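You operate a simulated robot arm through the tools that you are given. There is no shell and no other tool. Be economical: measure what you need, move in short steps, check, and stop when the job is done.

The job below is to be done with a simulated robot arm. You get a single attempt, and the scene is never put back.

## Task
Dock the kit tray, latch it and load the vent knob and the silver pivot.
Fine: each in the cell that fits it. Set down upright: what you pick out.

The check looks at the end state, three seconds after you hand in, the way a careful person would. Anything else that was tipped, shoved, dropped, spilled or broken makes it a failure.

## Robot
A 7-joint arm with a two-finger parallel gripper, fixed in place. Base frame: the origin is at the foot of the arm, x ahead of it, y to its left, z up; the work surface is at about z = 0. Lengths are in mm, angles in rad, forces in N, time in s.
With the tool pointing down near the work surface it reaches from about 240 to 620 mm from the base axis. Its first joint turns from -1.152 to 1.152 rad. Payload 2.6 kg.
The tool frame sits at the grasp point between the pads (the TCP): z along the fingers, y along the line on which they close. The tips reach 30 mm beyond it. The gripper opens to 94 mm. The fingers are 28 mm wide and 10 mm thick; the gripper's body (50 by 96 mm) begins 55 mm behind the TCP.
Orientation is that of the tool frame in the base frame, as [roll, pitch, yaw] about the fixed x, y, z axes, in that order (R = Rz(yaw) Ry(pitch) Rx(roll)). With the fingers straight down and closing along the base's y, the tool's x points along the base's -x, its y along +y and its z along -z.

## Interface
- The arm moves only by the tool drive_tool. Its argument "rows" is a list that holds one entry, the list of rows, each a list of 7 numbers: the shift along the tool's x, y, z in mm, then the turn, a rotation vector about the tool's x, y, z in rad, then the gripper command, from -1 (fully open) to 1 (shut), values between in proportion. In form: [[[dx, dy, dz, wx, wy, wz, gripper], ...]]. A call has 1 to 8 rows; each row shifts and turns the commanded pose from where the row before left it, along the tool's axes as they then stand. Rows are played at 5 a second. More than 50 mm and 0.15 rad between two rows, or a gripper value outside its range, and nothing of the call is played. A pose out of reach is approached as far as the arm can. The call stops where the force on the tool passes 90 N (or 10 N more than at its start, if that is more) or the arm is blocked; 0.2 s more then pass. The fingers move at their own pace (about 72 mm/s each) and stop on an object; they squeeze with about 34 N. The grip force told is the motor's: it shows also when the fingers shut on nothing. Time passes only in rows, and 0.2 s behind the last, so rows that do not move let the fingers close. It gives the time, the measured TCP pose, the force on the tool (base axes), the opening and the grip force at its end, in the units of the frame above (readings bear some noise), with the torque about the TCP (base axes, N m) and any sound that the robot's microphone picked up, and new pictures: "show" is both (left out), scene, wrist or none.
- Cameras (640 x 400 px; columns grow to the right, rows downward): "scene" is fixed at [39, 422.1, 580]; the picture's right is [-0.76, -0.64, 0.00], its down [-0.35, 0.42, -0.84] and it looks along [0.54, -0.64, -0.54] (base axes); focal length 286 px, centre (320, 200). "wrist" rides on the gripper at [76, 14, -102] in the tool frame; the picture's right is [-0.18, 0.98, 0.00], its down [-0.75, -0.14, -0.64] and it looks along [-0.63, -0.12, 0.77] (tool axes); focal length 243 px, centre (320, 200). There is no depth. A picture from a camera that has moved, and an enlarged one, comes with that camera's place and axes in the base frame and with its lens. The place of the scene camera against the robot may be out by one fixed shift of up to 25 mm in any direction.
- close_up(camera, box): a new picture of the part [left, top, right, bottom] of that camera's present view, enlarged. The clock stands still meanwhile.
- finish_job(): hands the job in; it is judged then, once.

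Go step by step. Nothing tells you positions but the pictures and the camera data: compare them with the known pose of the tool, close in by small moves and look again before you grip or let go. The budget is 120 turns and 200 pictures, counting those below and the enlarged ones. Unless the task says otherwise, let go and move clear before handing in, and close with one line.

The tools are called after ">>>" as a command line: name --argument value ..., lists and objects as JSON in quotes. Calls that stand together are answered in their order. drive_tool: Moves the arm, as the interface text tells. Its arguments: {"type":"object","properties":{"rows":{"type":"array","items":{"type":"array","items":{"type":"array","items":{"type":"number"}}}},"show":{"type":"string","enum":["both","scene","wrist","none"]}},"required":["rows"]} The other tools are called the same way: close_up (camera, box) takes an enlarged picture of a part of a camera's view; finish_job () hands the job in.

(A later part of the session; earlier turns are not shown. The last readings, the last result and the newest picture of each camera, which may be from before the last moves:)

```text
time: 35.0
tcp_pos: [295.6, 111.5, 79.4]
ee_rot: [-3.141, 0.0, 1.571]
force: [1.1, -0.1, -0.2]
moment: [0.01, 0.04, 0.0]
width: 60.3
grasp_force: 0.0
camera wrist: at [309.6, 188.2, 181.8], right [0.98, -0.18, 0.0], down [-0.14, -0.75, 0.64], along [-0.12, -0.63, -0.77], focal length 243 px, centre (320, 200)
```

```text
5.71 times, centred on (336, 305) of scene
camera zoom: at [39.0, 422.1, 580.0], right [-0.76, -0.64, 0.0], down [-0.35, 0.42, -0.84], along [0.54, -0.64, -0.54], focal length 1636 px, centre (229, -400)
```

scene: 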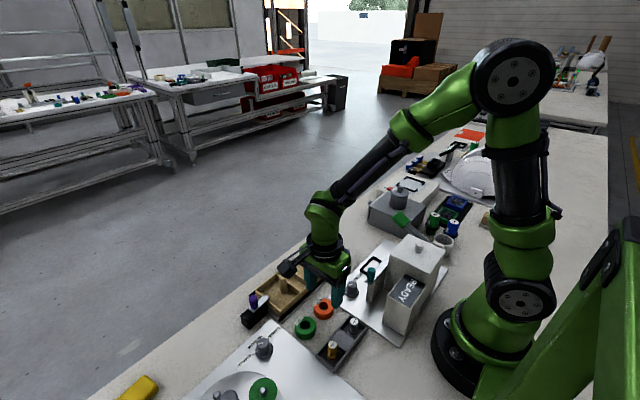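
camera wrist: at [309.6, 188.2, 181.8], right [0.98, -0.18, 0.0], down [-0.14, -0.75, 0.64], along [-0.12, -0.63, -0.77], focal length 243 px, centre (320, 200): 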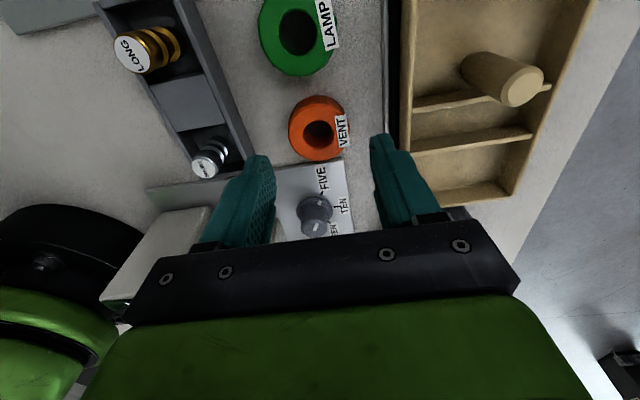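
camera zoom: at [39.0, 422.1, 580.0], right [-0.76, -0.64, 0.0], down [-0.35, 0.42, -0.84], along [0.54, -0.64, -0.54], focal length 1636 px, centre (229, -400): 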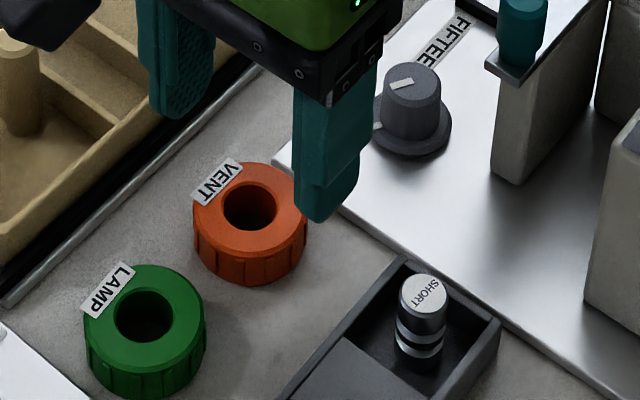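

The knob is at (295.4, 115.4) with its top near z 21. I'll shift +2.5 in y, descend and grip.

>>> drive_tool --rows '[[[2.5, 0, 20, 0, 0, 0, -0.28], [0, 0, 15, 0, 0, 0, -0.28], [0, 0, 8, 0, 0, 0, -0.28], [0, 0, 0, 0, 0, 0, -0.28]]]'

>>> close_up --camera "wrist" --box '[200, 50, 440, 200]'

>>> close_up --camera "scene" --box '[280, 270, 392, 340]'

```text
time: 36.0
tcp_pos: [294.5, 115.5, 35.8]
ee_rot: [-3.141, -0.001, 1.57]
force: [0.4, -0.5, 0.7]
moment: [0.04, 0.02, 0.0]
width: 60.0
grasp_force: 0.0
camera wrist: at [308.8, 191.9, 138.7], right [0.98, -0.18, 0.0], down [-0.14, -0.75, 0.64], along [-0.12, -0.63, -0.77], focal length 243 px, centre (320, 200)
```

scene: 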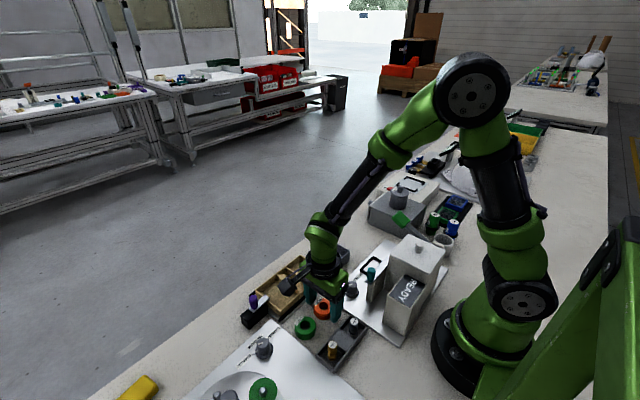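
wrist: 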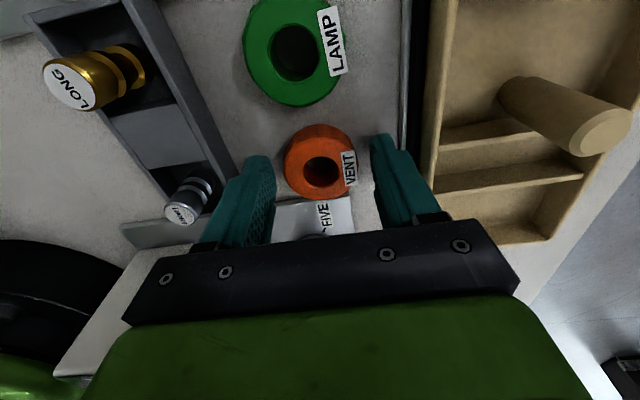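

```text
2.67 times, centred on (320, 125) of wrist
camera zoom: at [308.8, 191.9, 138.7], right [0.98, -0.18, 0.0], down [-0.14, -0.75, 0.64], along [-0.12, -0.63, -0.77], focal length 647 px, centre (320, 400)
```

zoom: 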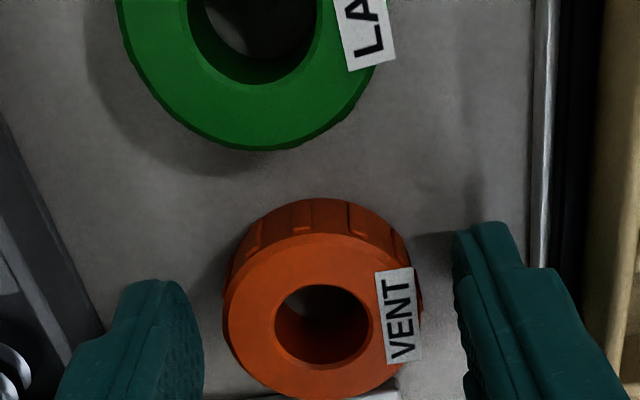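

```text
5.71 times, centred on (336, 305) of scene
camera zoom: at [39.0, 422.1, 580.0], right [-0.76, -0.64, 0.0], down [-0.35, 0.42, -0.84], along [0.54, -0.64, -0.54], focal length 1636 px, centre (229, -400)
```

zoom: 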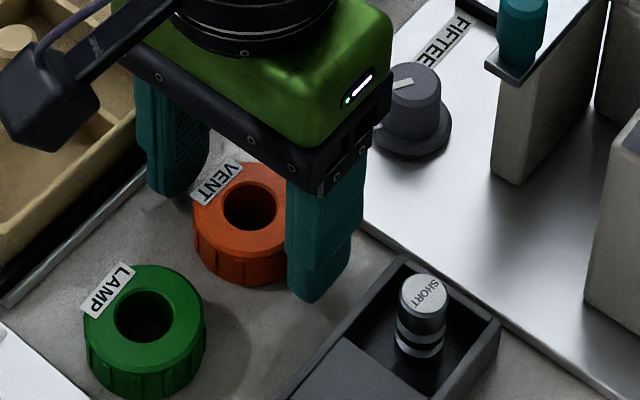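

>>> drive_tool --rows '[[[0, 0, 2, 0, 0, 0, -0.28], [0, 0, 0, 0, 0, 0, 1], [0, 0, 0, 0, 0, 0, 1], [0, 0, 0, 0, 0, 0, 1], [0, 0, -10, 0, 0, 0, 1], [0, 0, -25, 0, 0, 0, 1], [0, 0, -40, 0, 0, 0, 1], [0, 0, 0, 0, 0, 0, 1]]]'

>>> close_up --camera "wrist" --box '[200, 50, 440, 200]'

>>> close_up --camera "scene" --box '[280, 250, 392, 320]'

```text
time: 37.8
tcp_pos: [296.1, 116.1, 109.8]
ee_rot: [3.141, 0.001, 1.571]
force: [0.1, 1.1, -0.6]
moment: [0.0, -0.03, 0.04]
width: 41.3
grasp_force: 34.0
camera wrist: at [310.4, 192.6, 211.9], right [0.98, -0.18, 0.0], down [-0.14, -0.75, 0.64], along [-0.12, -0.63, -0.77], focal length 243 px, centre (320, 200)
```

scene: 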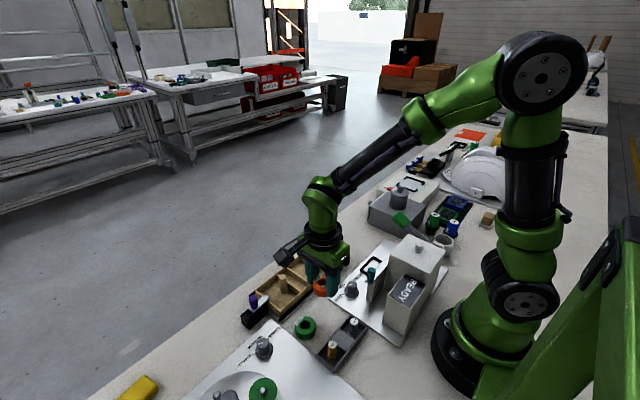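
wrist: 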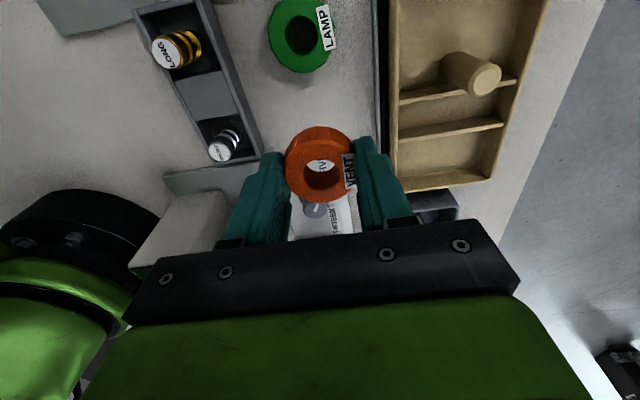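

```text
2.67 times, centred on (320, 125) of wrist
camera zoom: at [310.4, 192.6, 211.9], right [0.98, -0.18, 0.0], down [-0.14, -0.75, 0.64], along [-0.12, -0.63, -0.77], focal length 647 px, centre (320, 400)
```

zoom: 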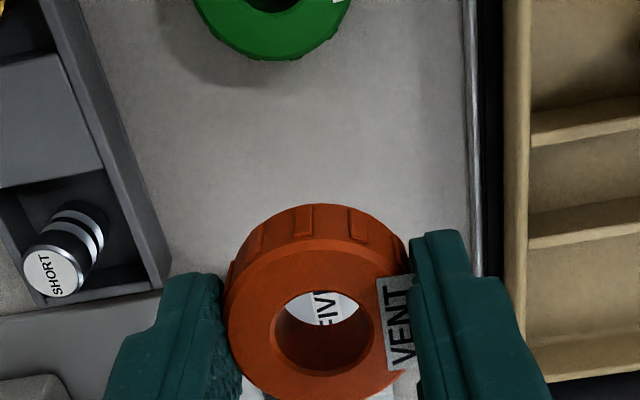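

```text
5.71 times, centred on (336, 285) of scene
camera zoom: at [39.0, 422.1, 580.0], right [-0.76, -0.64, 0.0], down [-0.35, 0.42, -0.84], along [0.54, -0.64, -0.54], focal length 1636 px, centre (229, -286)
```

zoom: 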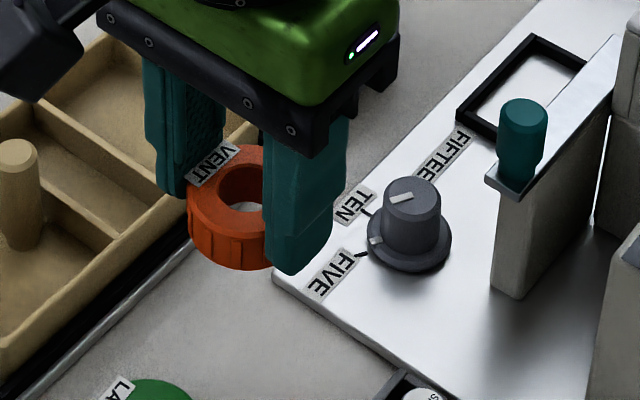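

The knob is held upright at 41.3 mm. I'll raise it and carry it over cell A, near (397, 66).

>>> drive_tool --rows '[[[-10, 20, -10, 0, 0, 0, 1], [-10, 25, -5, 0, 0, 0, 1], [-10, 25, 0, 0, 0, 0, 1], [-10, 20, 0, 0, 0, 0, 1], [-10, 10, 0, 0, 0, 0, 1], [0, 0, 0, 0, 0, 0, 1]]]'

>>> close_up --camera "wrist" --box '[200, 50, 440, 200]'

>>> close_up --camera "scene" --box '[250, 230, 362, 300]'

```text
time: 39.2
tcp_pos: [394.8, 65.4, 124.5]
ee_rot: [-3.141, -0.001, 1.571]
force: [0.1, 0.2, -0.3]
moment: [0.04, -0.01, -0.04]
width: 41.2
grasp_force: 34.1
camera wrist: at [409.0, 143.0, 225.8], right [0.98, -0.18, 0.0], down [-0.14, -0.75, 0.64], along [-0.12, -0.63, -0.77], focal length 243 px, centre (320, 200)
```

scene: 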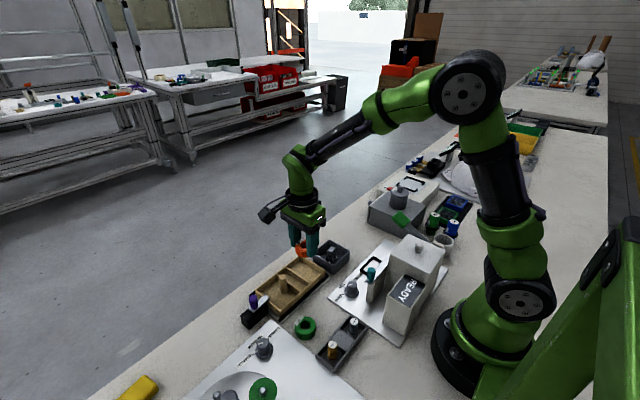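
wrist: 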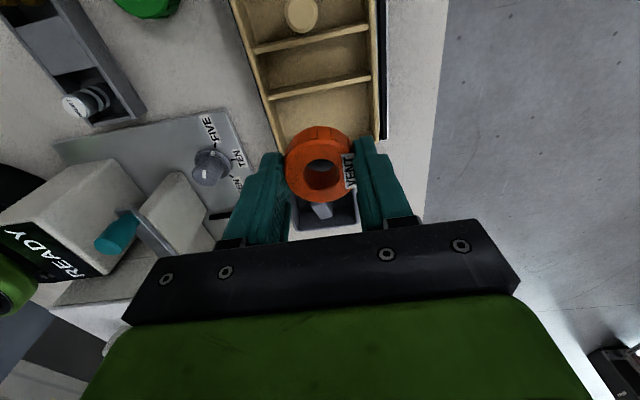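

```text
2.67 times, centred on (320, 125) of wrist
camera zoom: at [409.0, 143.0, 225.8], right [0.98, -0.18, 0.0], down [-0.14, -0.75, 0.64], along [-0.12, -0.63, -0.77], focal length 647 px, centre (320, 400)
```

zoom: 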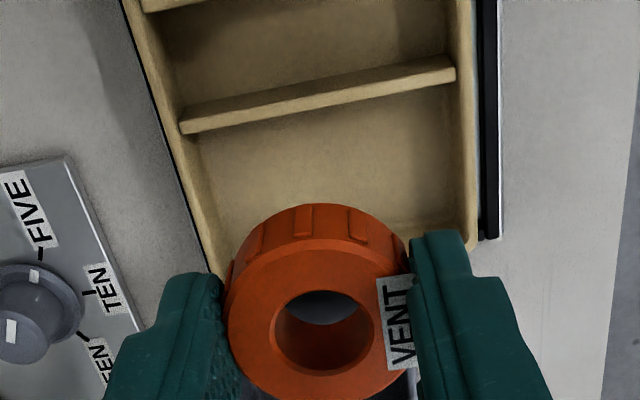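

```text
5.71 times, centred on (306, 265) of scene
camera zoom: at [39.0, 422.1, 580.0], right [-0.76, -0.64, 0.0], down [-0.35, 0.42, -0.84], along [0.54, -0.64, -0.54], focal length 1636 px, centre (400, -171)
```

zoom: 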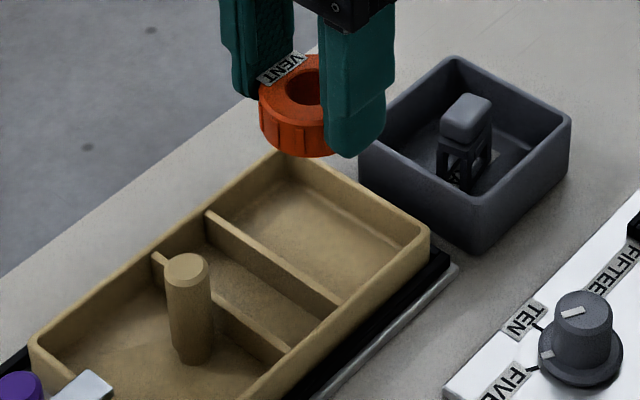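

Cell A's interior comes out at about x 357–438, y 43.5–91, centred near (397.5, 67). I'll fine-tune and lower to just above the rim.

>>> drive_tool --rows '[[[1.5, 2.2, 20, 0, 0, 0, 1], [0, 0, 26, 0, 0, 0, 1], [0, 0, 0, 0, 0, 0, 1]]]'

>>> close_up --camera "wrist" --box '[200, 70, 440, 220]'

>>> close_up --camera "scene" --box '[270, 230, 350, 280]'

```text
time: 40.0
tcp_pos: [397.6, 68.1, 77.4]
ee_rot: [3.141, 0.002, 1.571]
force: [-0.7, 0.5, -0.7]
moment: [0.04, -0.01, 0.0]
width: 40.6
grasp_force: 33.9
camera wrist: at [411.0, 144.1, 179.3], right [0.98, -0.18, 0.0], down [-0.14, -0.75, 0.64], along [-0.12, -0.63, -0.77], focal length 243 px, centre (320, 200)
```

scene: 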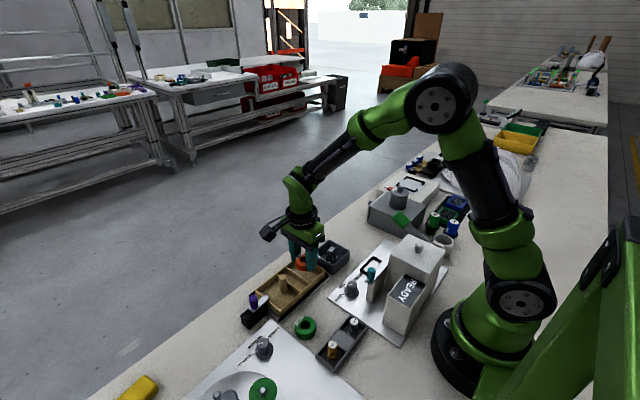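
wrist: 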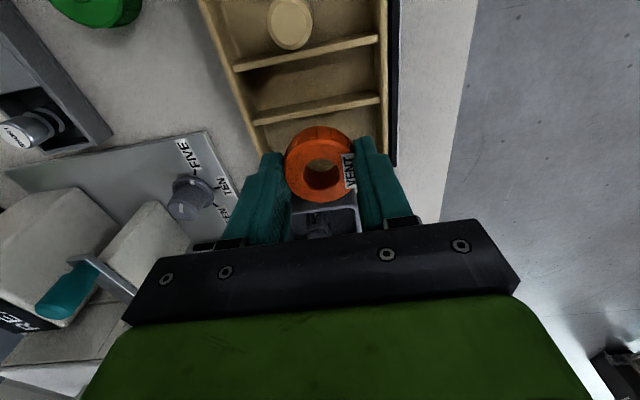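

```text
2.67 times, centred on (320, 145) of wrist
camera zoom: at [411.0, 144.1, 179.3], right [0.98, -0.18, 0.0], down [-0.14, -0.75, 0.64], along [-0.12, -0.63, -0.77], focal length 647 px, centre (320, 347)
```

zoom: 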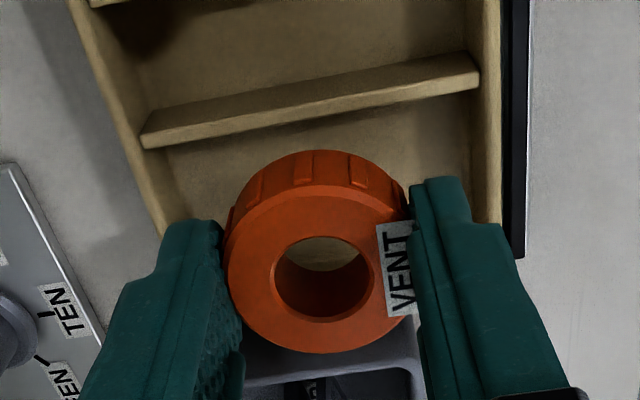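

```text
8.00 times, centred on (310, 255) of scene
camera zoom: at [39.0, 422.1, 580.0], right [-0.76, -0.64, 0.0], down [-0.35, 0.42, -0.84], along [0.54, -0.64, -0.54], focal length 2291 px, centre (400, -240)
```

zoom: 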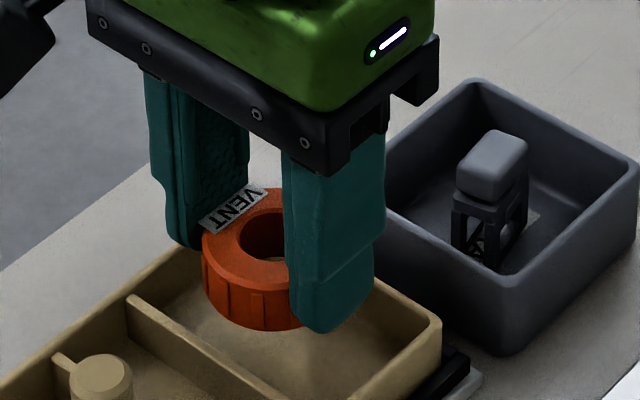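

The knob is centred to within about 1 mm in the cell, and I'll lower it in.

>>> drive_tool --rows '[[[-0.5, 0, 14, 0, 0, 0, 1], [0, 0, 12, 0, 0, 0, 1], [0, 0, 4, 0, 0, 0, 1], [0, 0, 2, 0, 0, 0, 1], [0, 0, 0, 0, 0, 0, 1]]]'

>>> close_up --camera "wrist" --box '[200, 70, 440, 220]'

>>> close_up --camera "scene" --box '[270, 230, 350, 280]'

```text
time: 41.2
tcp_pos: [397.7, 68.6, 46.0]
ee_rot: [-3.141, 0.0, 1.571]
force: [-0.4, -0.2, 0.2]
moment: [0.02, -0.02, -0.01]
width: 41.0
grasp_force: 34.5
camera wrist: at [410.8, 143.6, 148.7], right [0.98, -0.18, 0.0], down [-0.14, -0.75, 0.64], along [-0.12, -0.63, -0.77], focal length 243 px, centre (320, 200)
```

scene: 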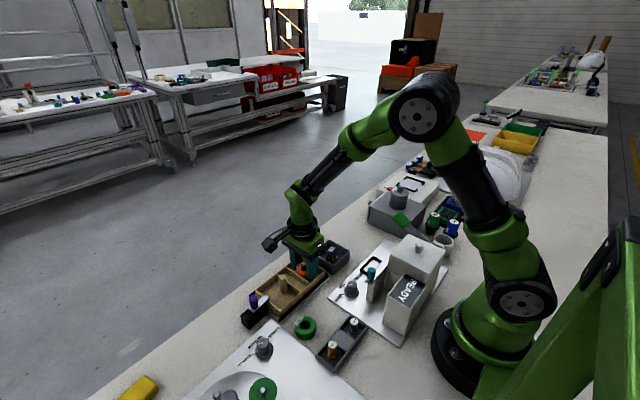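
wrist: 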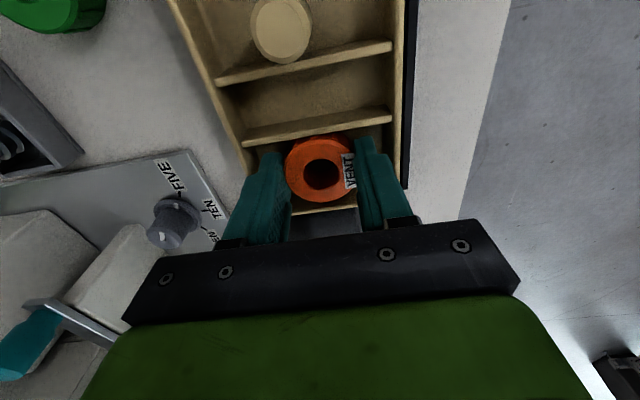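

```text
2.67 times, centred on (320, 145) of wrist
camera zoom: at [410.8, 143.6, 148.7], right [0.98, -0.18, 0.0], down [-0.14, -0.75, 0.64], along [-0.12, -0.63, -0.77], focal length 647 px, centre (320, 347)
```

zoom: 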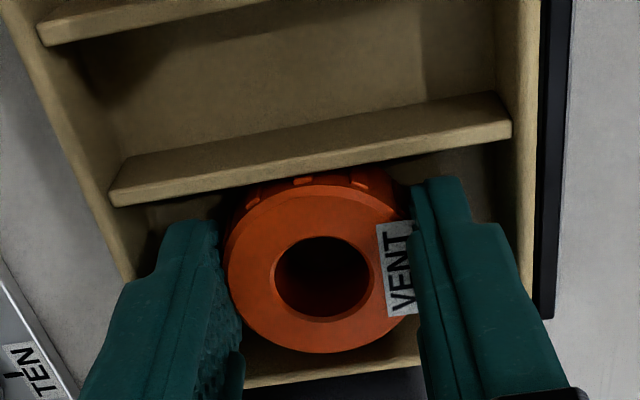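

```text
8.00 times, centred on (310, 255) of scene
camera zoom: at [39.0, 422.1, 580.0], right [-0.76, -0.64, 0.0], down [-0.35, 0.42, -0.84], along [0.54, -0.64, -0.54], focal length 2291 px, centre (400, -240)
```

zoom: 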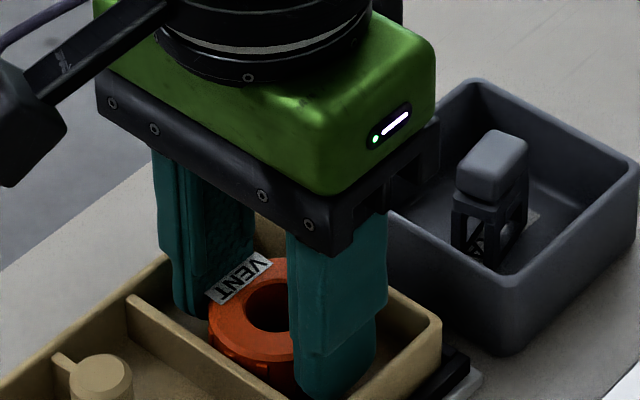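

The knob is inside cell A with clearance on all sides. I'll lower the last few mm to contact.

>>> drive_tool --rows '[[[0, 0, 1.5, 0, 0, 0, 1], [0, 0, 1.5, 0, 0, 0, 1], [0, 0, 1, 0, 0, 0, 1], [0, 0, 0, 0, 0, 0, 1]]]' --show "none"

```text
time: 42.2
tcp_pos: [397.5, 66.9, 43.8]
ee_rot: [3.138, -0.001, 1.568]
force: [-1.1, -1.7, 24.4]
moment: [-0.08, 0.22, 0.01]
width: 41.1
grasp_force: 33.7
```

The knob is seated. I'll open only to 50 mm so the fingers stay clear of the cell walls, then rise.

>>> drive_tool --rows '[[[0, 0, -0.8, 0, 0, 0, 1], [0, 0, 0, 0, 0, 0, -0.04], [0, 0, 0, 0, 0, 0, -0.04], [0, 0, -10, 0, 0, 0, -0.04], [0, 0, -30, 0, 0, 0, -0.04], [0, 0, -45, 0, 0, 0, -0.04], [0, 0, -45, 0, 0, 0, -0.04], [0, 0, 0, 0, 0, 0, -0.04]]]'

>>> close_up --camera "scene" --box '[240, 230, 352, 300]'

>>> close_up --camera "wrist" --box '[200, 30, 440, 180]'

```text
time: 44.0
tcp_pos: [396.0, 65.4, 174.4]
ee_rot: [-3.141, 0.0, 1.571]
force: [0.0, -0.7, -0.3]
moment: [-0.03, 0.02, 0.01]
width: 49.0
grasp_force: 0.0
camera wrist: at [409.3, 142.4, 277.0], right [0.98, -0.18, 0.0], down [-0.14, -0.75, 0.64], along [-0.12, -0.63, -0.77], focal length 243 px, centre (320, 200)
```

scene: 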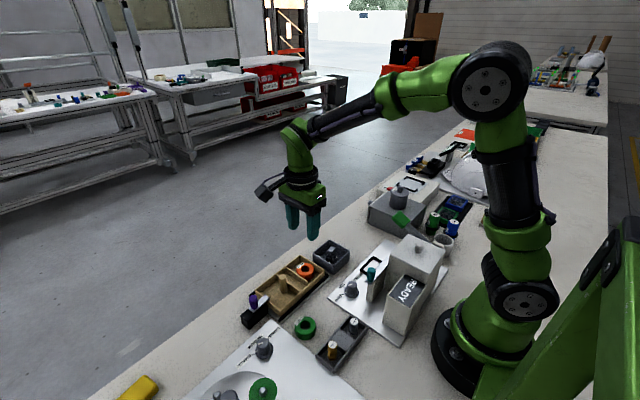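
wrist: 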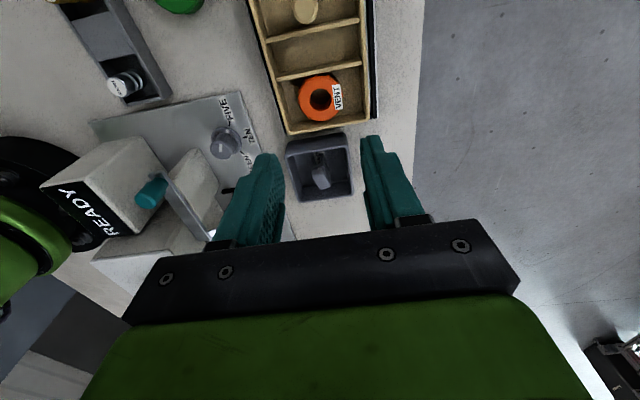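

```text
5.71 times, centred on (296, 265) of scene
camera zoom: at [39.0, 422.1, 580.0], right [-0.76, -0.64, 0.0], down [-0.35, 0.42, -0.84], along [0.54, -0.64, -0.54], focal length 1636 px, centre (457, -171)
```

zoom: 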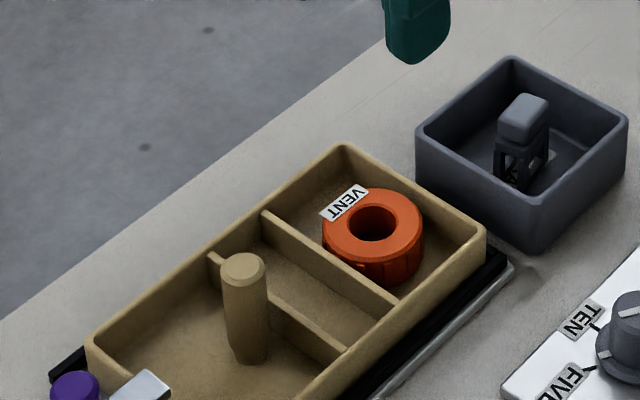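

```text
2.67 times, centred on (320, 105) of wrist
camera zoom: at [409.3, 142.4, 277.0], right [0.98, -0.18, 0.0], down [-0.14, -0.75, 0.64], along [-0.12, -0.63, -0.77], focal length 647 px, centre (320, 453)
```

zoom: 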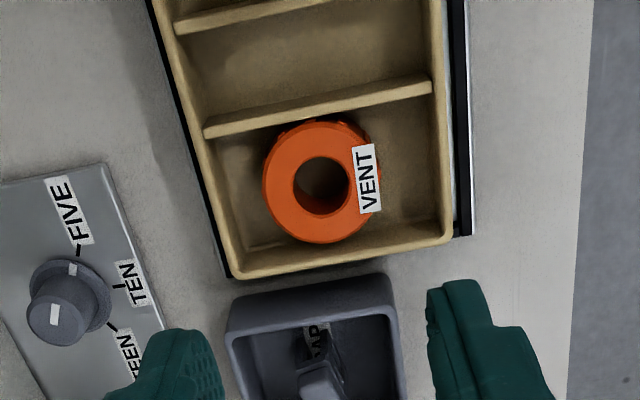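

The VENT knob sits flat and upright in cell A. Next is the silver pivot marked SHORT, estimated at (215, 112) with its top near z 37. I'll move over it to look.

>>> drive_tool --rows '[[[0, -30, -10, 0, 0, 0, 0], [12, -40, 0, 0, 0, 0, 0], [12, -40, 0, 0, 0, 0, 0], [12, -35, 0, 0, 0, 0, 0], [11, -25, 0, 0, 0, 0, 0], [0, 0, 0, 0, 0, 0, 0]]]'

>>> close_up --camera "wrist" --box '[200, 30, 440, 180]'

```text
time: 45.4
tcp_pos: [223.9, 113.5, 183.8]
ee_rot: [-3.142, -0.001, 1.572]
force: [-0.3, 0.0, 0.1]
moment: [-0.01, 0.0, 0.0]
width: 47.1
grasp_force: 0.0
camera wrist: at [238.8, 189.5, 286.4], right [0.98, -0.18, 0.0], down [-0.14, -0.75, 0.64], along [-0.12, -0.63, -0.77], focal length 243 px, centre (320, 200)
```

scene: 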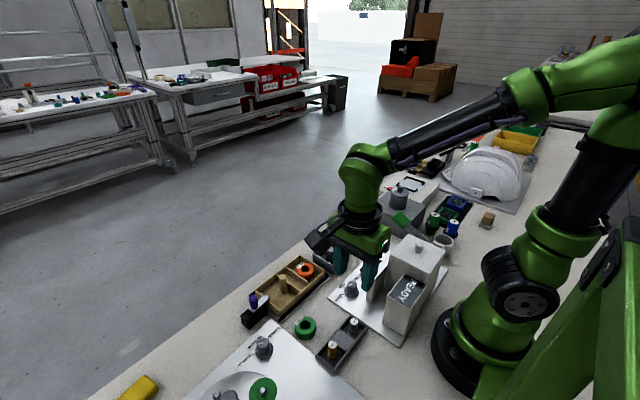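
wrist: 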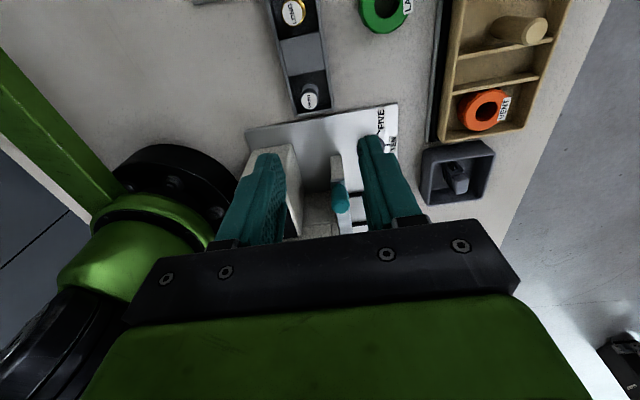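

```text
2.67 times, centred on (320, 105) of wrist
camera zoom: at [238.8, 189.5, 286.4], right [0.98, -0.18, 0.0], down [-0.14, -0.75, 0.64], along [-0.12, -0.63, -0.77], focal length 647 px, centre (320, 453)
```

zoom: 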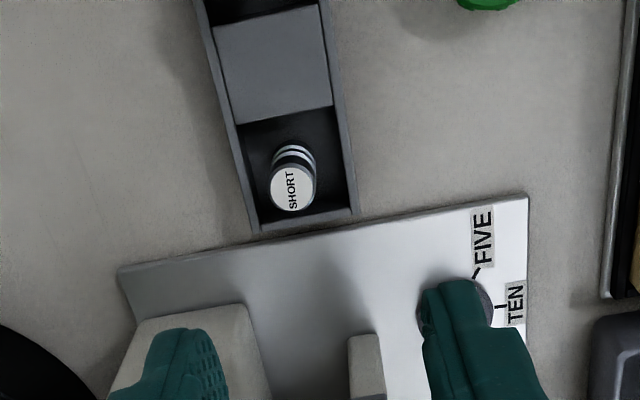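

The SHORT pivot is at (215, 113.5). The READY machine stays at y < 82, so the path down is clear. I'll centre over it and descend partway.

>>> drive_tool --rows '[[[0, -8.5, 10, 0, 0, 0, 0], [0, 0, 40, 0, 0, 0, 0], [0, 0, 40, 0, 0, 0, 0], [0, 0, 0, 0, 0, 0, 0]]]'

>>> close_up --camera "wrist" --box '[200, 70, 440, 220]'

>>> close_up --camera "scene" --box '[300, 280, 412, 350]'

```text
time: 46.4
tcp_pos: [218.0, 114.1, 93.0]
ee_rot: [3.141, 0.0, 1.57]
force: [-0.5, -0.7, 0.9]
moment: [0.01, -0.03, -0.02]
width: 47.2
grasp_force: 0.1
camera wrist: at [232.4, 190.1, 195.1], right [0.98, -0.18, 0.0], down [-0.14, -0.75, 0.64], along [-0.12, -0.63, -0.77], focal length 243 px, centre (320, 200)
```

scene: 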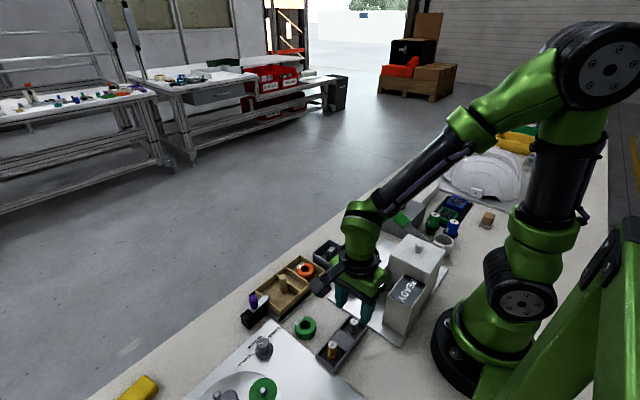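
wrist: 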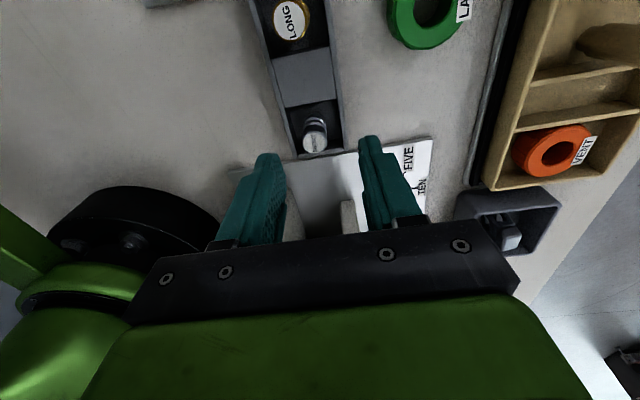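

```text
2.67 times, centred on (320, 145) of wrist
camera zoom: at [232.4, 190.1, 195.1], right [0.98, -0.18, 0.0], down [-0.14, -0.75, 0.64], along [-0.12, -0.63, -0.77], focal length 647 px, centre (320, 347)
```

zoom: 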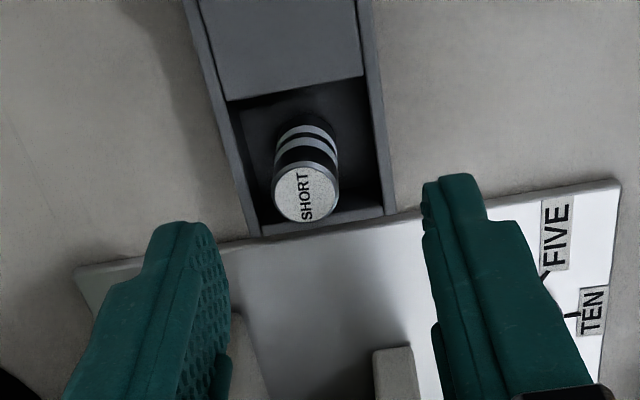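

```text
5.71 times, centred on (356, 315) of scene
camera zoom: at [39.0, 422.1, 580.0], right [-0.76, -0.64, 0.0], down [-0.35, 0.42, -0.84], along [0.54, -0.64, -0.54], focal length 1636 px, centre (114, -457)
```

zoom: 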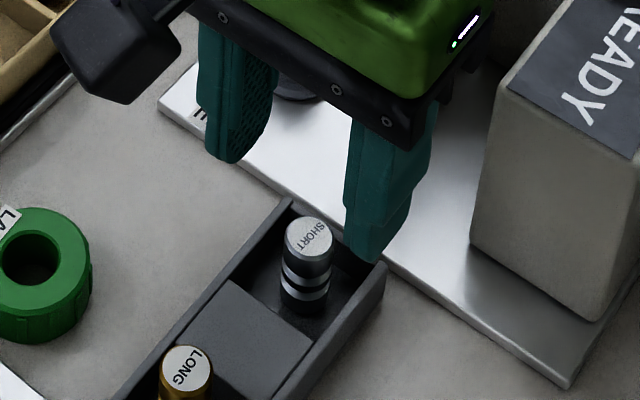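

The pivot is at (214.4, 114) with its top near z 37.6. I must hold only its upper ~11 mm so the fingertips clear the tray dividers (top about z 28) later. I'll descend to TCP z≈57.

>>> drive_tool --rows '[[[0, -2.5, 20, 0, 0, 0, 0], [0, 0, 12, 0, 0, 0, 0], [0, 0, 4, 0, 0, 0, 0], [0, 0, 0, 0, 0, 0, 0]]]'

>>> close_up --camera "wrist" --box '[200, 90, 440, 240]'

>>> close_up --camera "scene" --box '[320, 290, 400, 340]'

```text
time: 47.4
tcp_pos: [216.7, 113.5, 58.1]
ee_rot: [-3.141, -0.001, 1.571]
force: [0.4, -0.1, -0.1]
moment: [0.01, 0.03, -0.01]
width: 47.0
grasp_force: 0.0
camera wrist: at [230.0, 190.1, 159.4], right [0.98, -0.18, 0.0], down [-0.14, -0.75, 0.64], along [-0.12, -0.63, -0.77], focal length 243 px, centre (320, 200)
```

scene: 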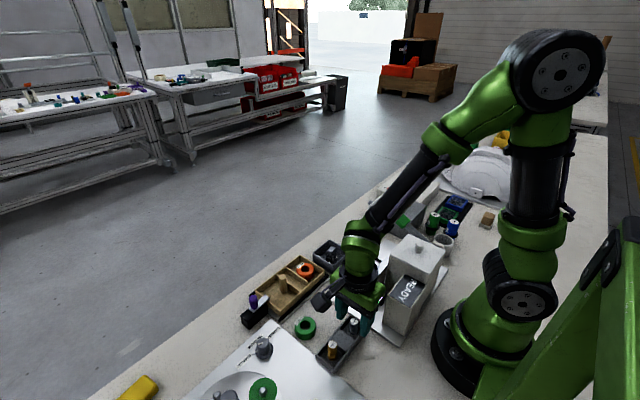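
wrist: 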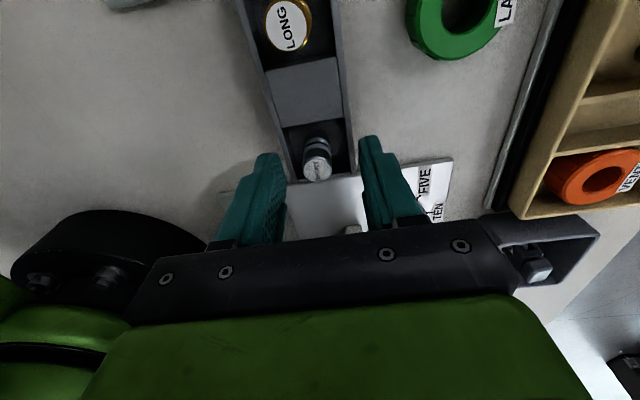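

```text
2.67 times, centred on (320, 165) of wrist
camera zoom: at [230.0, 190.1, 159.4], right [0.98, -0.18, 0.0], down [-0.14, -0.75, 0.64], along [-0.12, -0.63, -0.77], focal length 647 px, centre (320, 293)
```

zoom: 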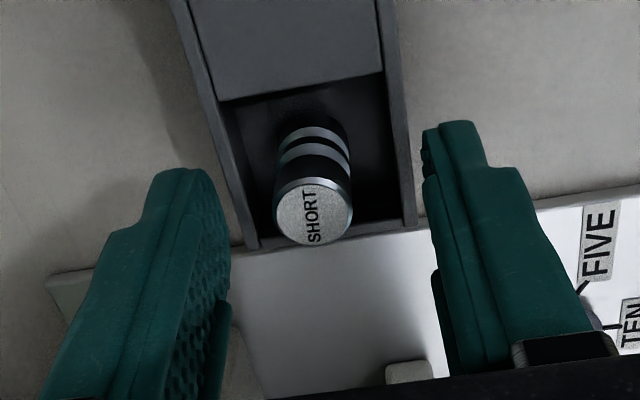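

```text
8.00 times, centred on (360, 315) of scene
camera zoom: at [39.0, 422.1, 580.0], right [-0.76, -0.64, 0.0], down [-0.35, 0.42, -0.84], along [0.54, -0.64, -0.54], focal length 2291 px, centre (0, -720)
```

zoom: 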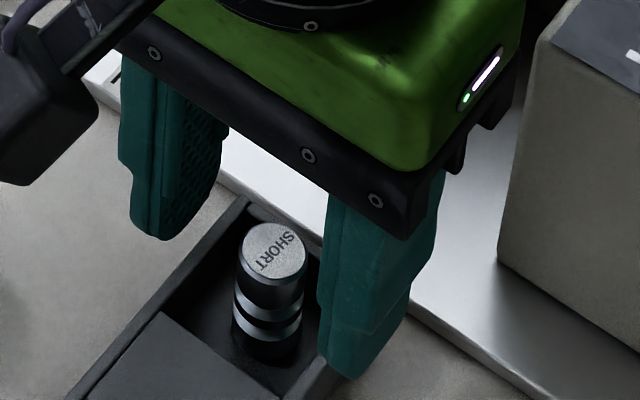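

>>> drive_tool --rows '[[[0, -1.5, 0.5, 0, 0, 0, 0], [0, 0, 0, 0, 0, 0, 0], [0, 0, 0, 0, 0, 0, 0]]]' --show "none"

>>> close_up --camera "wrist" --box '[200, 90, 440, 240]'

```text
time: 48.2
tcp_pos: [214.0, 112.7, 56.7]
ee_rot: [-3.142, -0.001, 1.572]
force: [-0.8, -0.1, -0.7]
moment: [-0.01, 0.0, 0.01]
width: 47.2
grasp_force: 0.0
```

```text
2.67 times, centred on (320, 165) of wrist
camera zoom: at [228.6, 190.2, 159.0], right [0.98, -0.18, 0.0], down [-0.14, -0.75, 0.64], along [-0.12, -0.63, -0.77], focal length 647 px, centre (320, 293)
```

zoom: 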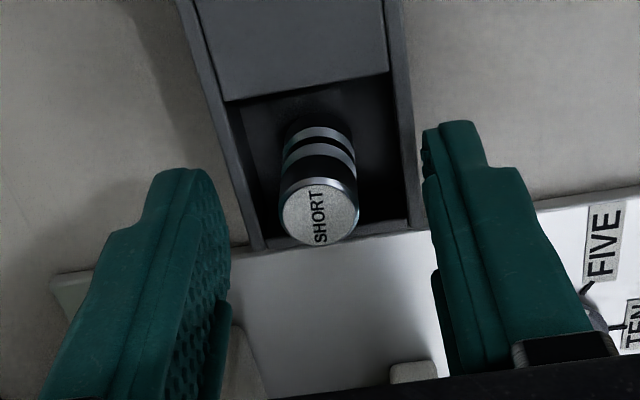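

Aligned in both directions. I'll close and lift slightly.

>>> drive_tool --rows '[[[0, 0, 0, 0, 0, 0, 0.5], [0, 0, 0, 0, 0, 0, 1], [0, 0, 0, 0, 0, 0, 1], [0, 0, 0, 0, 0, 0, 1], [0, 0, -4, 0, 0, 0, 1], [0, 0, -12, 0, 0, 0, 1], [0, 0, 0, 0, 0, 0, 1]]]'

>>> close_up --camera "wrist" --box '[200, 90, 440, 240]'

>>> close_up --camera "scene" --box '[320, 290, 400, 340]'

```text
time: 49.8
tcp_pos: [214.9, 114.8, 72.5]
ee_rot: [-3.141, -0.002, 1.571]
force: [0.1, -0.2, -0.6]
moment: [0.03, 0.01, -0.03]
width: 16.3
grasp_force: 33.8
camera wrist: at [228.5, 190.3, 175.2], right [0.98, -0.18, 0.0], down [-0.14, -0.75, 0.64], along [-0.12, -0.63, -0.77], focal length 243 px, centre (320, 200)
```

scene: 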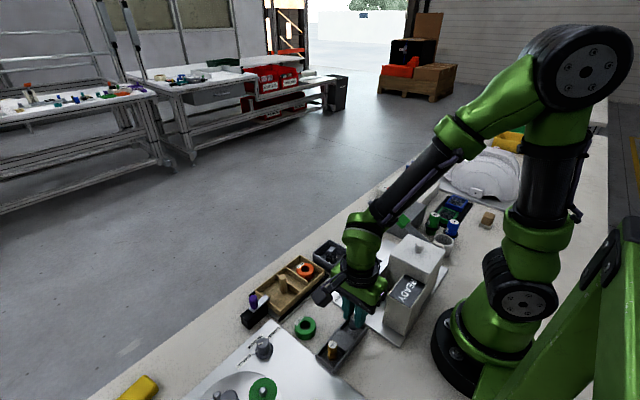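
wrist: 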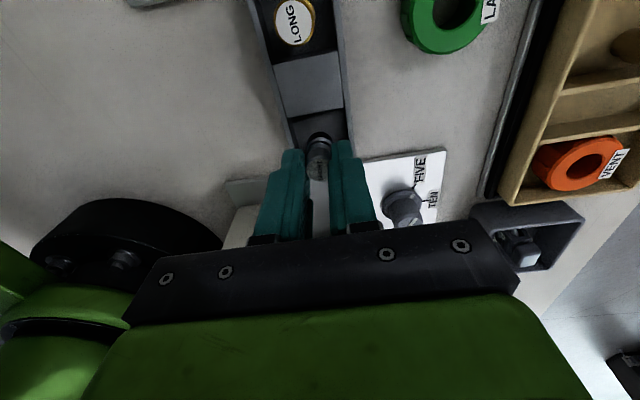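

```text
2.67 times, centred on (320, 165) of wrist
camera zoom: at [228.5, 190.3, 175.2], right [0.98, -0.18, 0.0], down [-0.14, -0.75, 0.64], along [-0.12, -0.63, -0.77], focal length 647 px, centre (320, 293)
```

zoom: 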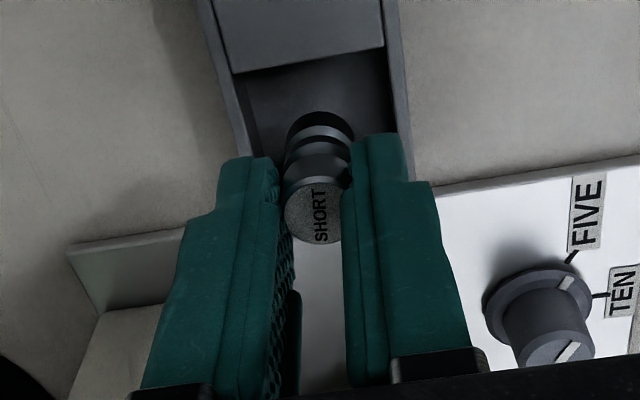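

```text
8.00 times, centred on (360, 315) of scene
camera zoom: at [39.0, 422.1, 580.0], right [-0.76, -0.64, 0.0], down [-0.35, 0.42, -0.84], along [0.54, -0.64, -0.54], focal length 2291 px, centre (0, -720)
```

zoom: 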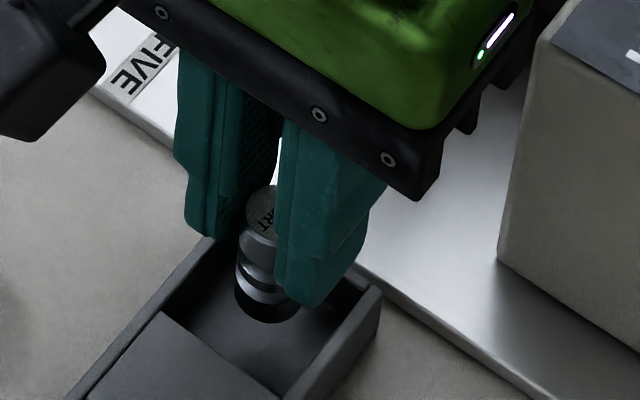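

The pivot is held at 16.3 mm and hangs vertical. I'll raise it and carry it over the middle cell, centred near (400, 107).

>>> drive_tool --rows '[[[0, 0, -40, 0, 0, 0, 1], [0, 0, -40, 0, 0, 0, 1], [0, 40, 0, 0, 0, 0, 1], [-2, 45, 0, 0, 0, 0, 1], [-2, 45, 0, 0, 0, 0, 1], [-2, 40, 0, 0, 0, 0, 1], [-1, 15, 30, 0, 0, 0, 1], [0, 0, 0, 0, 0, 0, 1]]]'

>>> close_up --camera "wrist" --box '[200, 50, 440, 200]'

>>> close_up --camera "scene" --box '[250, 230, 362, 300]'

```text
time: 51.6
tcp_pos: [399.2, 104.0, 123.2]
ee_rot: [-3.141, 0.001, 1.571]
force: [0.6, 0.0, -0.6]
moment: [0.01, -0.03, 0.01]
width: 16.2
grasp_force: 34.1
camera wrist: at [413.1, 181.2, 225.0], right [0.98, -0.18, 0.0], down [-0.14, -0.75, 0.64], along [-0.12, -0.63, -0.77], focal length 243 px, centre (320, 200)
```

scene: 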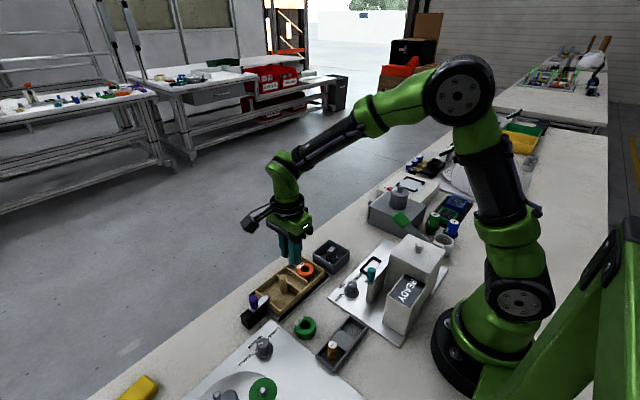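
wrist: 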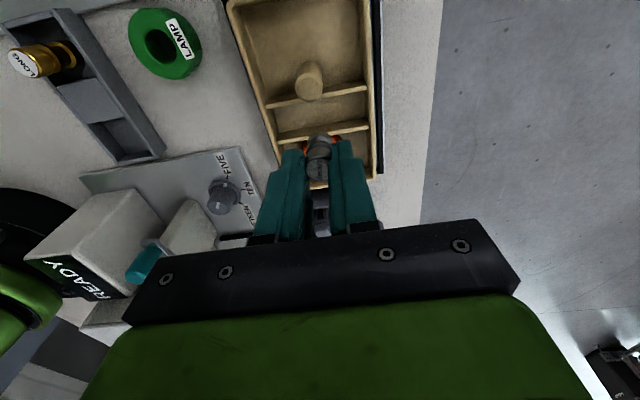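

```text
2.67 times, centred on (320, 125) of wrist
camera zoom: at [413.1, 181.2, 225.0], right [0.98, -0.18, 0.0], down [-0.14, -0.75, 0.64], along [-0.12, -0.63, -0.77], focal length 647 px, centre (320, 400)
```

zoom: 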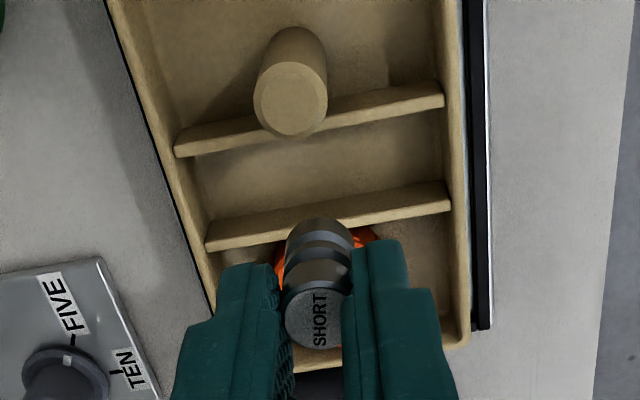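

```text
5.71 times, centred on (306, 265) of scene
camera zoom: at [39.0, 422.1, 580.0], right [-0.76, -0.64, 0.0], down [-0.35, 0.42, -0.84], along [0.54, -0.64, -0.54], focal length 1636 px, centre (400, -171)
```

zoom: 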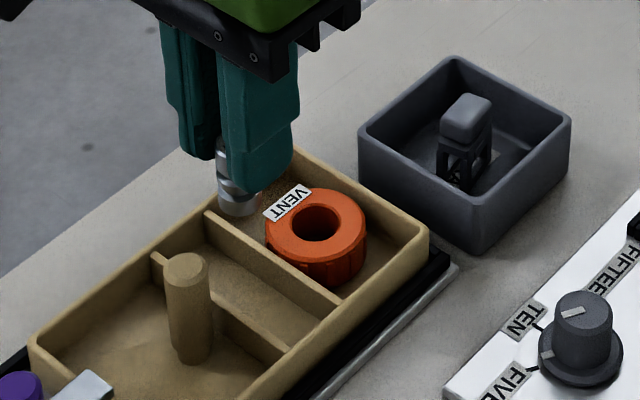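

The middle cell spans about y 94–121.5, so I need to shift about 3 mm in +y. Then I'll lower to just above the dividers.

>>> drive_tool --rows '[[[3, 0, 15, 0, 0, 0, 1], [0, 0, 18, 0, 0, 0, 1], [0, 0, 0, 0, 0, 0, 1]]]'

>>> close_up --camera "wrist" --box '[200, 60, 440, 210]'

>>> close_up --camera "scene" --box '[260, 240, 340, 290]'

```text
time: 52.4
tcp_pos: [397.5, 107.5, 91.3]
ee_rot: [3.14, 0.0, 1.571]
force: [0.1, 0.3, -0.2]
moment: [0.01, 0.0, 0.01]
width: 16.5
grasp_force: 33.8
camera wrist: at [412.5, 185.3, 192.7], right [0.98, -0.18, 0.0], down [-0.14, -0.75, 0.64], along [-0.12, -0.63, -0.77], focal length 243 px, centre (320, 200)
```

scene: 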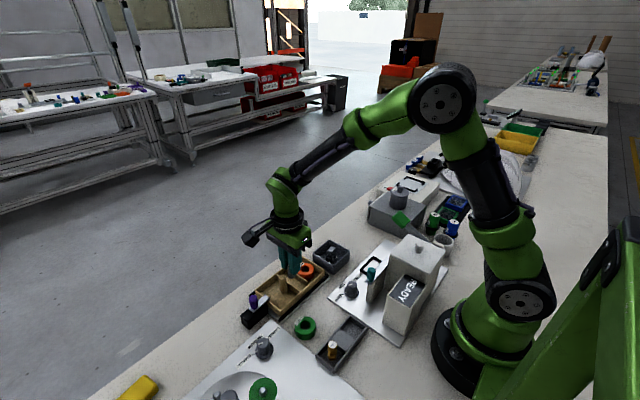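
wrist: 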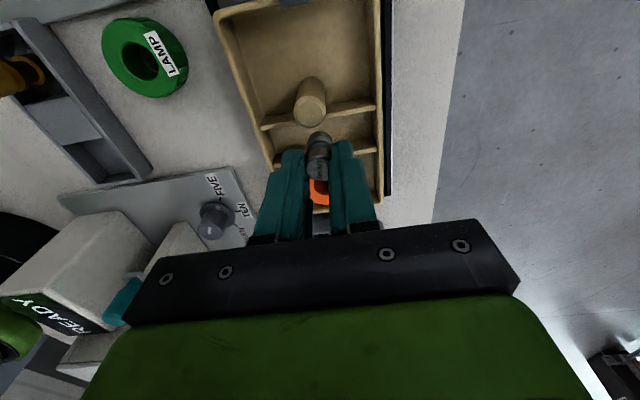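

```text
2.67 times, centred on (320, 135) of wrist
camera zoom: at [412.5, 185.3, 192.7], right [0.98, -0.18, 0.0], down [-0.14, -0.75, 0.64], along [-0.12, -0.63, -0.77], focal length 647 px, centre (320, 373)
```

zoom: 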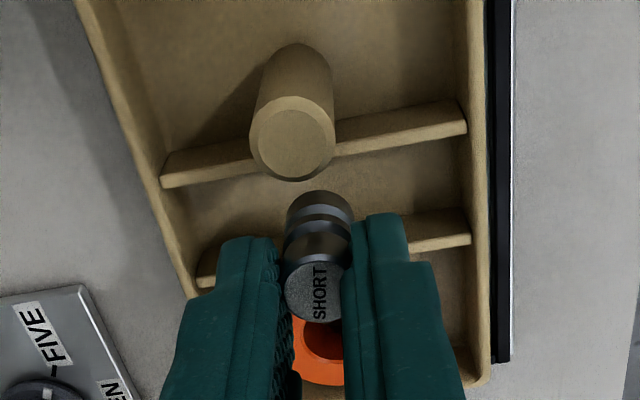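

```text
8.00 times, centred on (300, 265) of scene
camera zoom: at [39.0, 422.1, 580.0], right [-0.76, -0.64, 0.0], down [-0.35, 0.42, -0.84], along [0.54, -0.64, -0.54], focal length 2291 px, centre (480, -320)
```

zoom: 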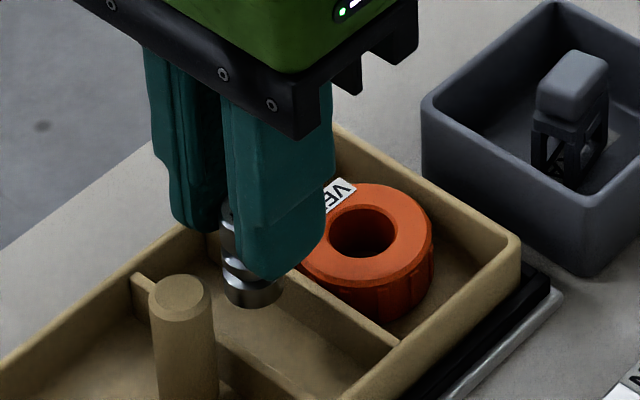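

The pivot is centred in the middle cell and the post is clear of the fingers. I'll lower it in.

>>> drive_tool --rows '[[[0, 0, 10, 0, 0, 0, 1], [0, 0, 9, 0, 0, 0, 1], [0, 0, 3, 0, 0, 0, 1], [0, 0, 1.5, 0, 0, 0, 1], [0, 0, 0, 0, 0, 0, 1]]]'

>>> close_up --camera "wrist" --box '[200, 80, 440, 230]'

>>> close_up --camera "scene" --box '[260, 240, 340, 290]'

```text
time: 53.6
tcp_pos: [398.8, 108.0, 66.0]
ee_rot: [3.139, 0.001, 1.571]
force: [0.7, -0.3, 0.3]
moment: [0.04, 0.02, -0.02]
width: 16.4
grasp_force: 34.1
camera wrist: at [412.9, 185.4, 168.2], right [0.98, -0.18, 0.0], down [-0.14, -0.75, 0.64], along [-0.12, -0.63, -0.77], focal length 243 px, centre (320, 200)
```

scene: 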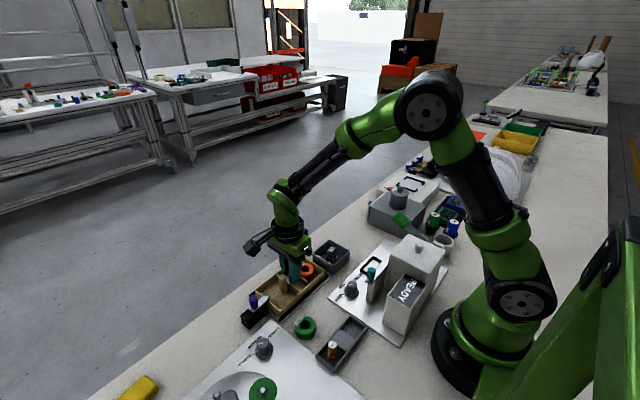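
wrist: 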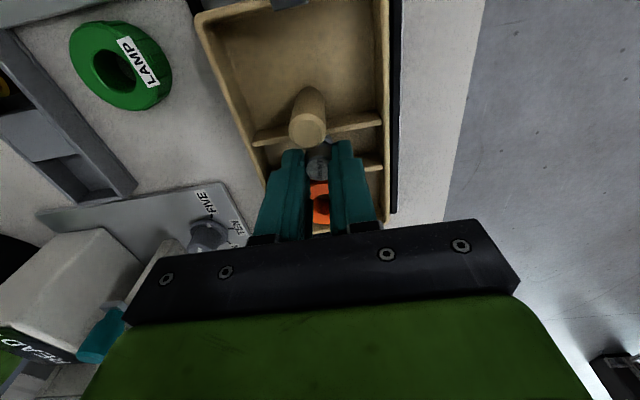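

```text
2.67 times, centred on (320, 155) of wrist
camera zoom: at [412.9, 185.4, 168.2], right [0.98, -0.18, 0.0], down [-0.14, -0.75, 0.64], along [-0.12, -0.63, -0.77], focal length 647 px, centre (320, 320)
```

zoom: 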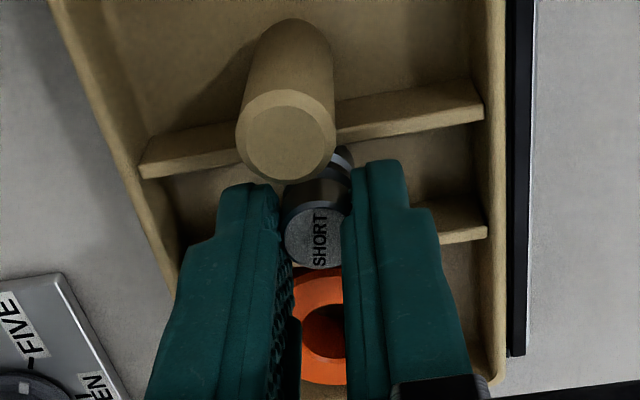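

```text
8.00 times, centred on (300, 265) of scene
camera zoom: at [39.0, 422.1, 580.0], right [-0.76, -0.64, 0.0], down [-0.35, 0.42, -0.84], along [0.54, -0.64, -0.54], focal length 2291 px, centre (480, -320)
```

zoom: 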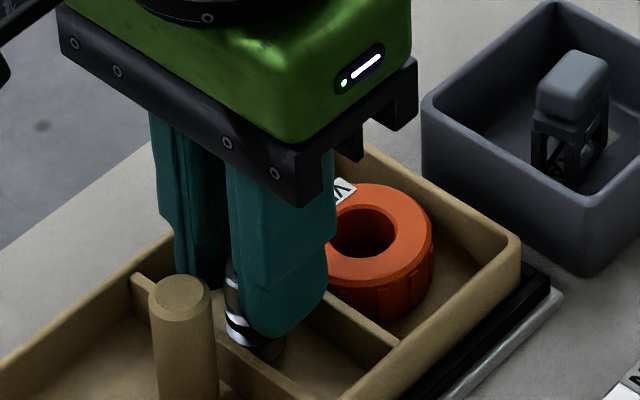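

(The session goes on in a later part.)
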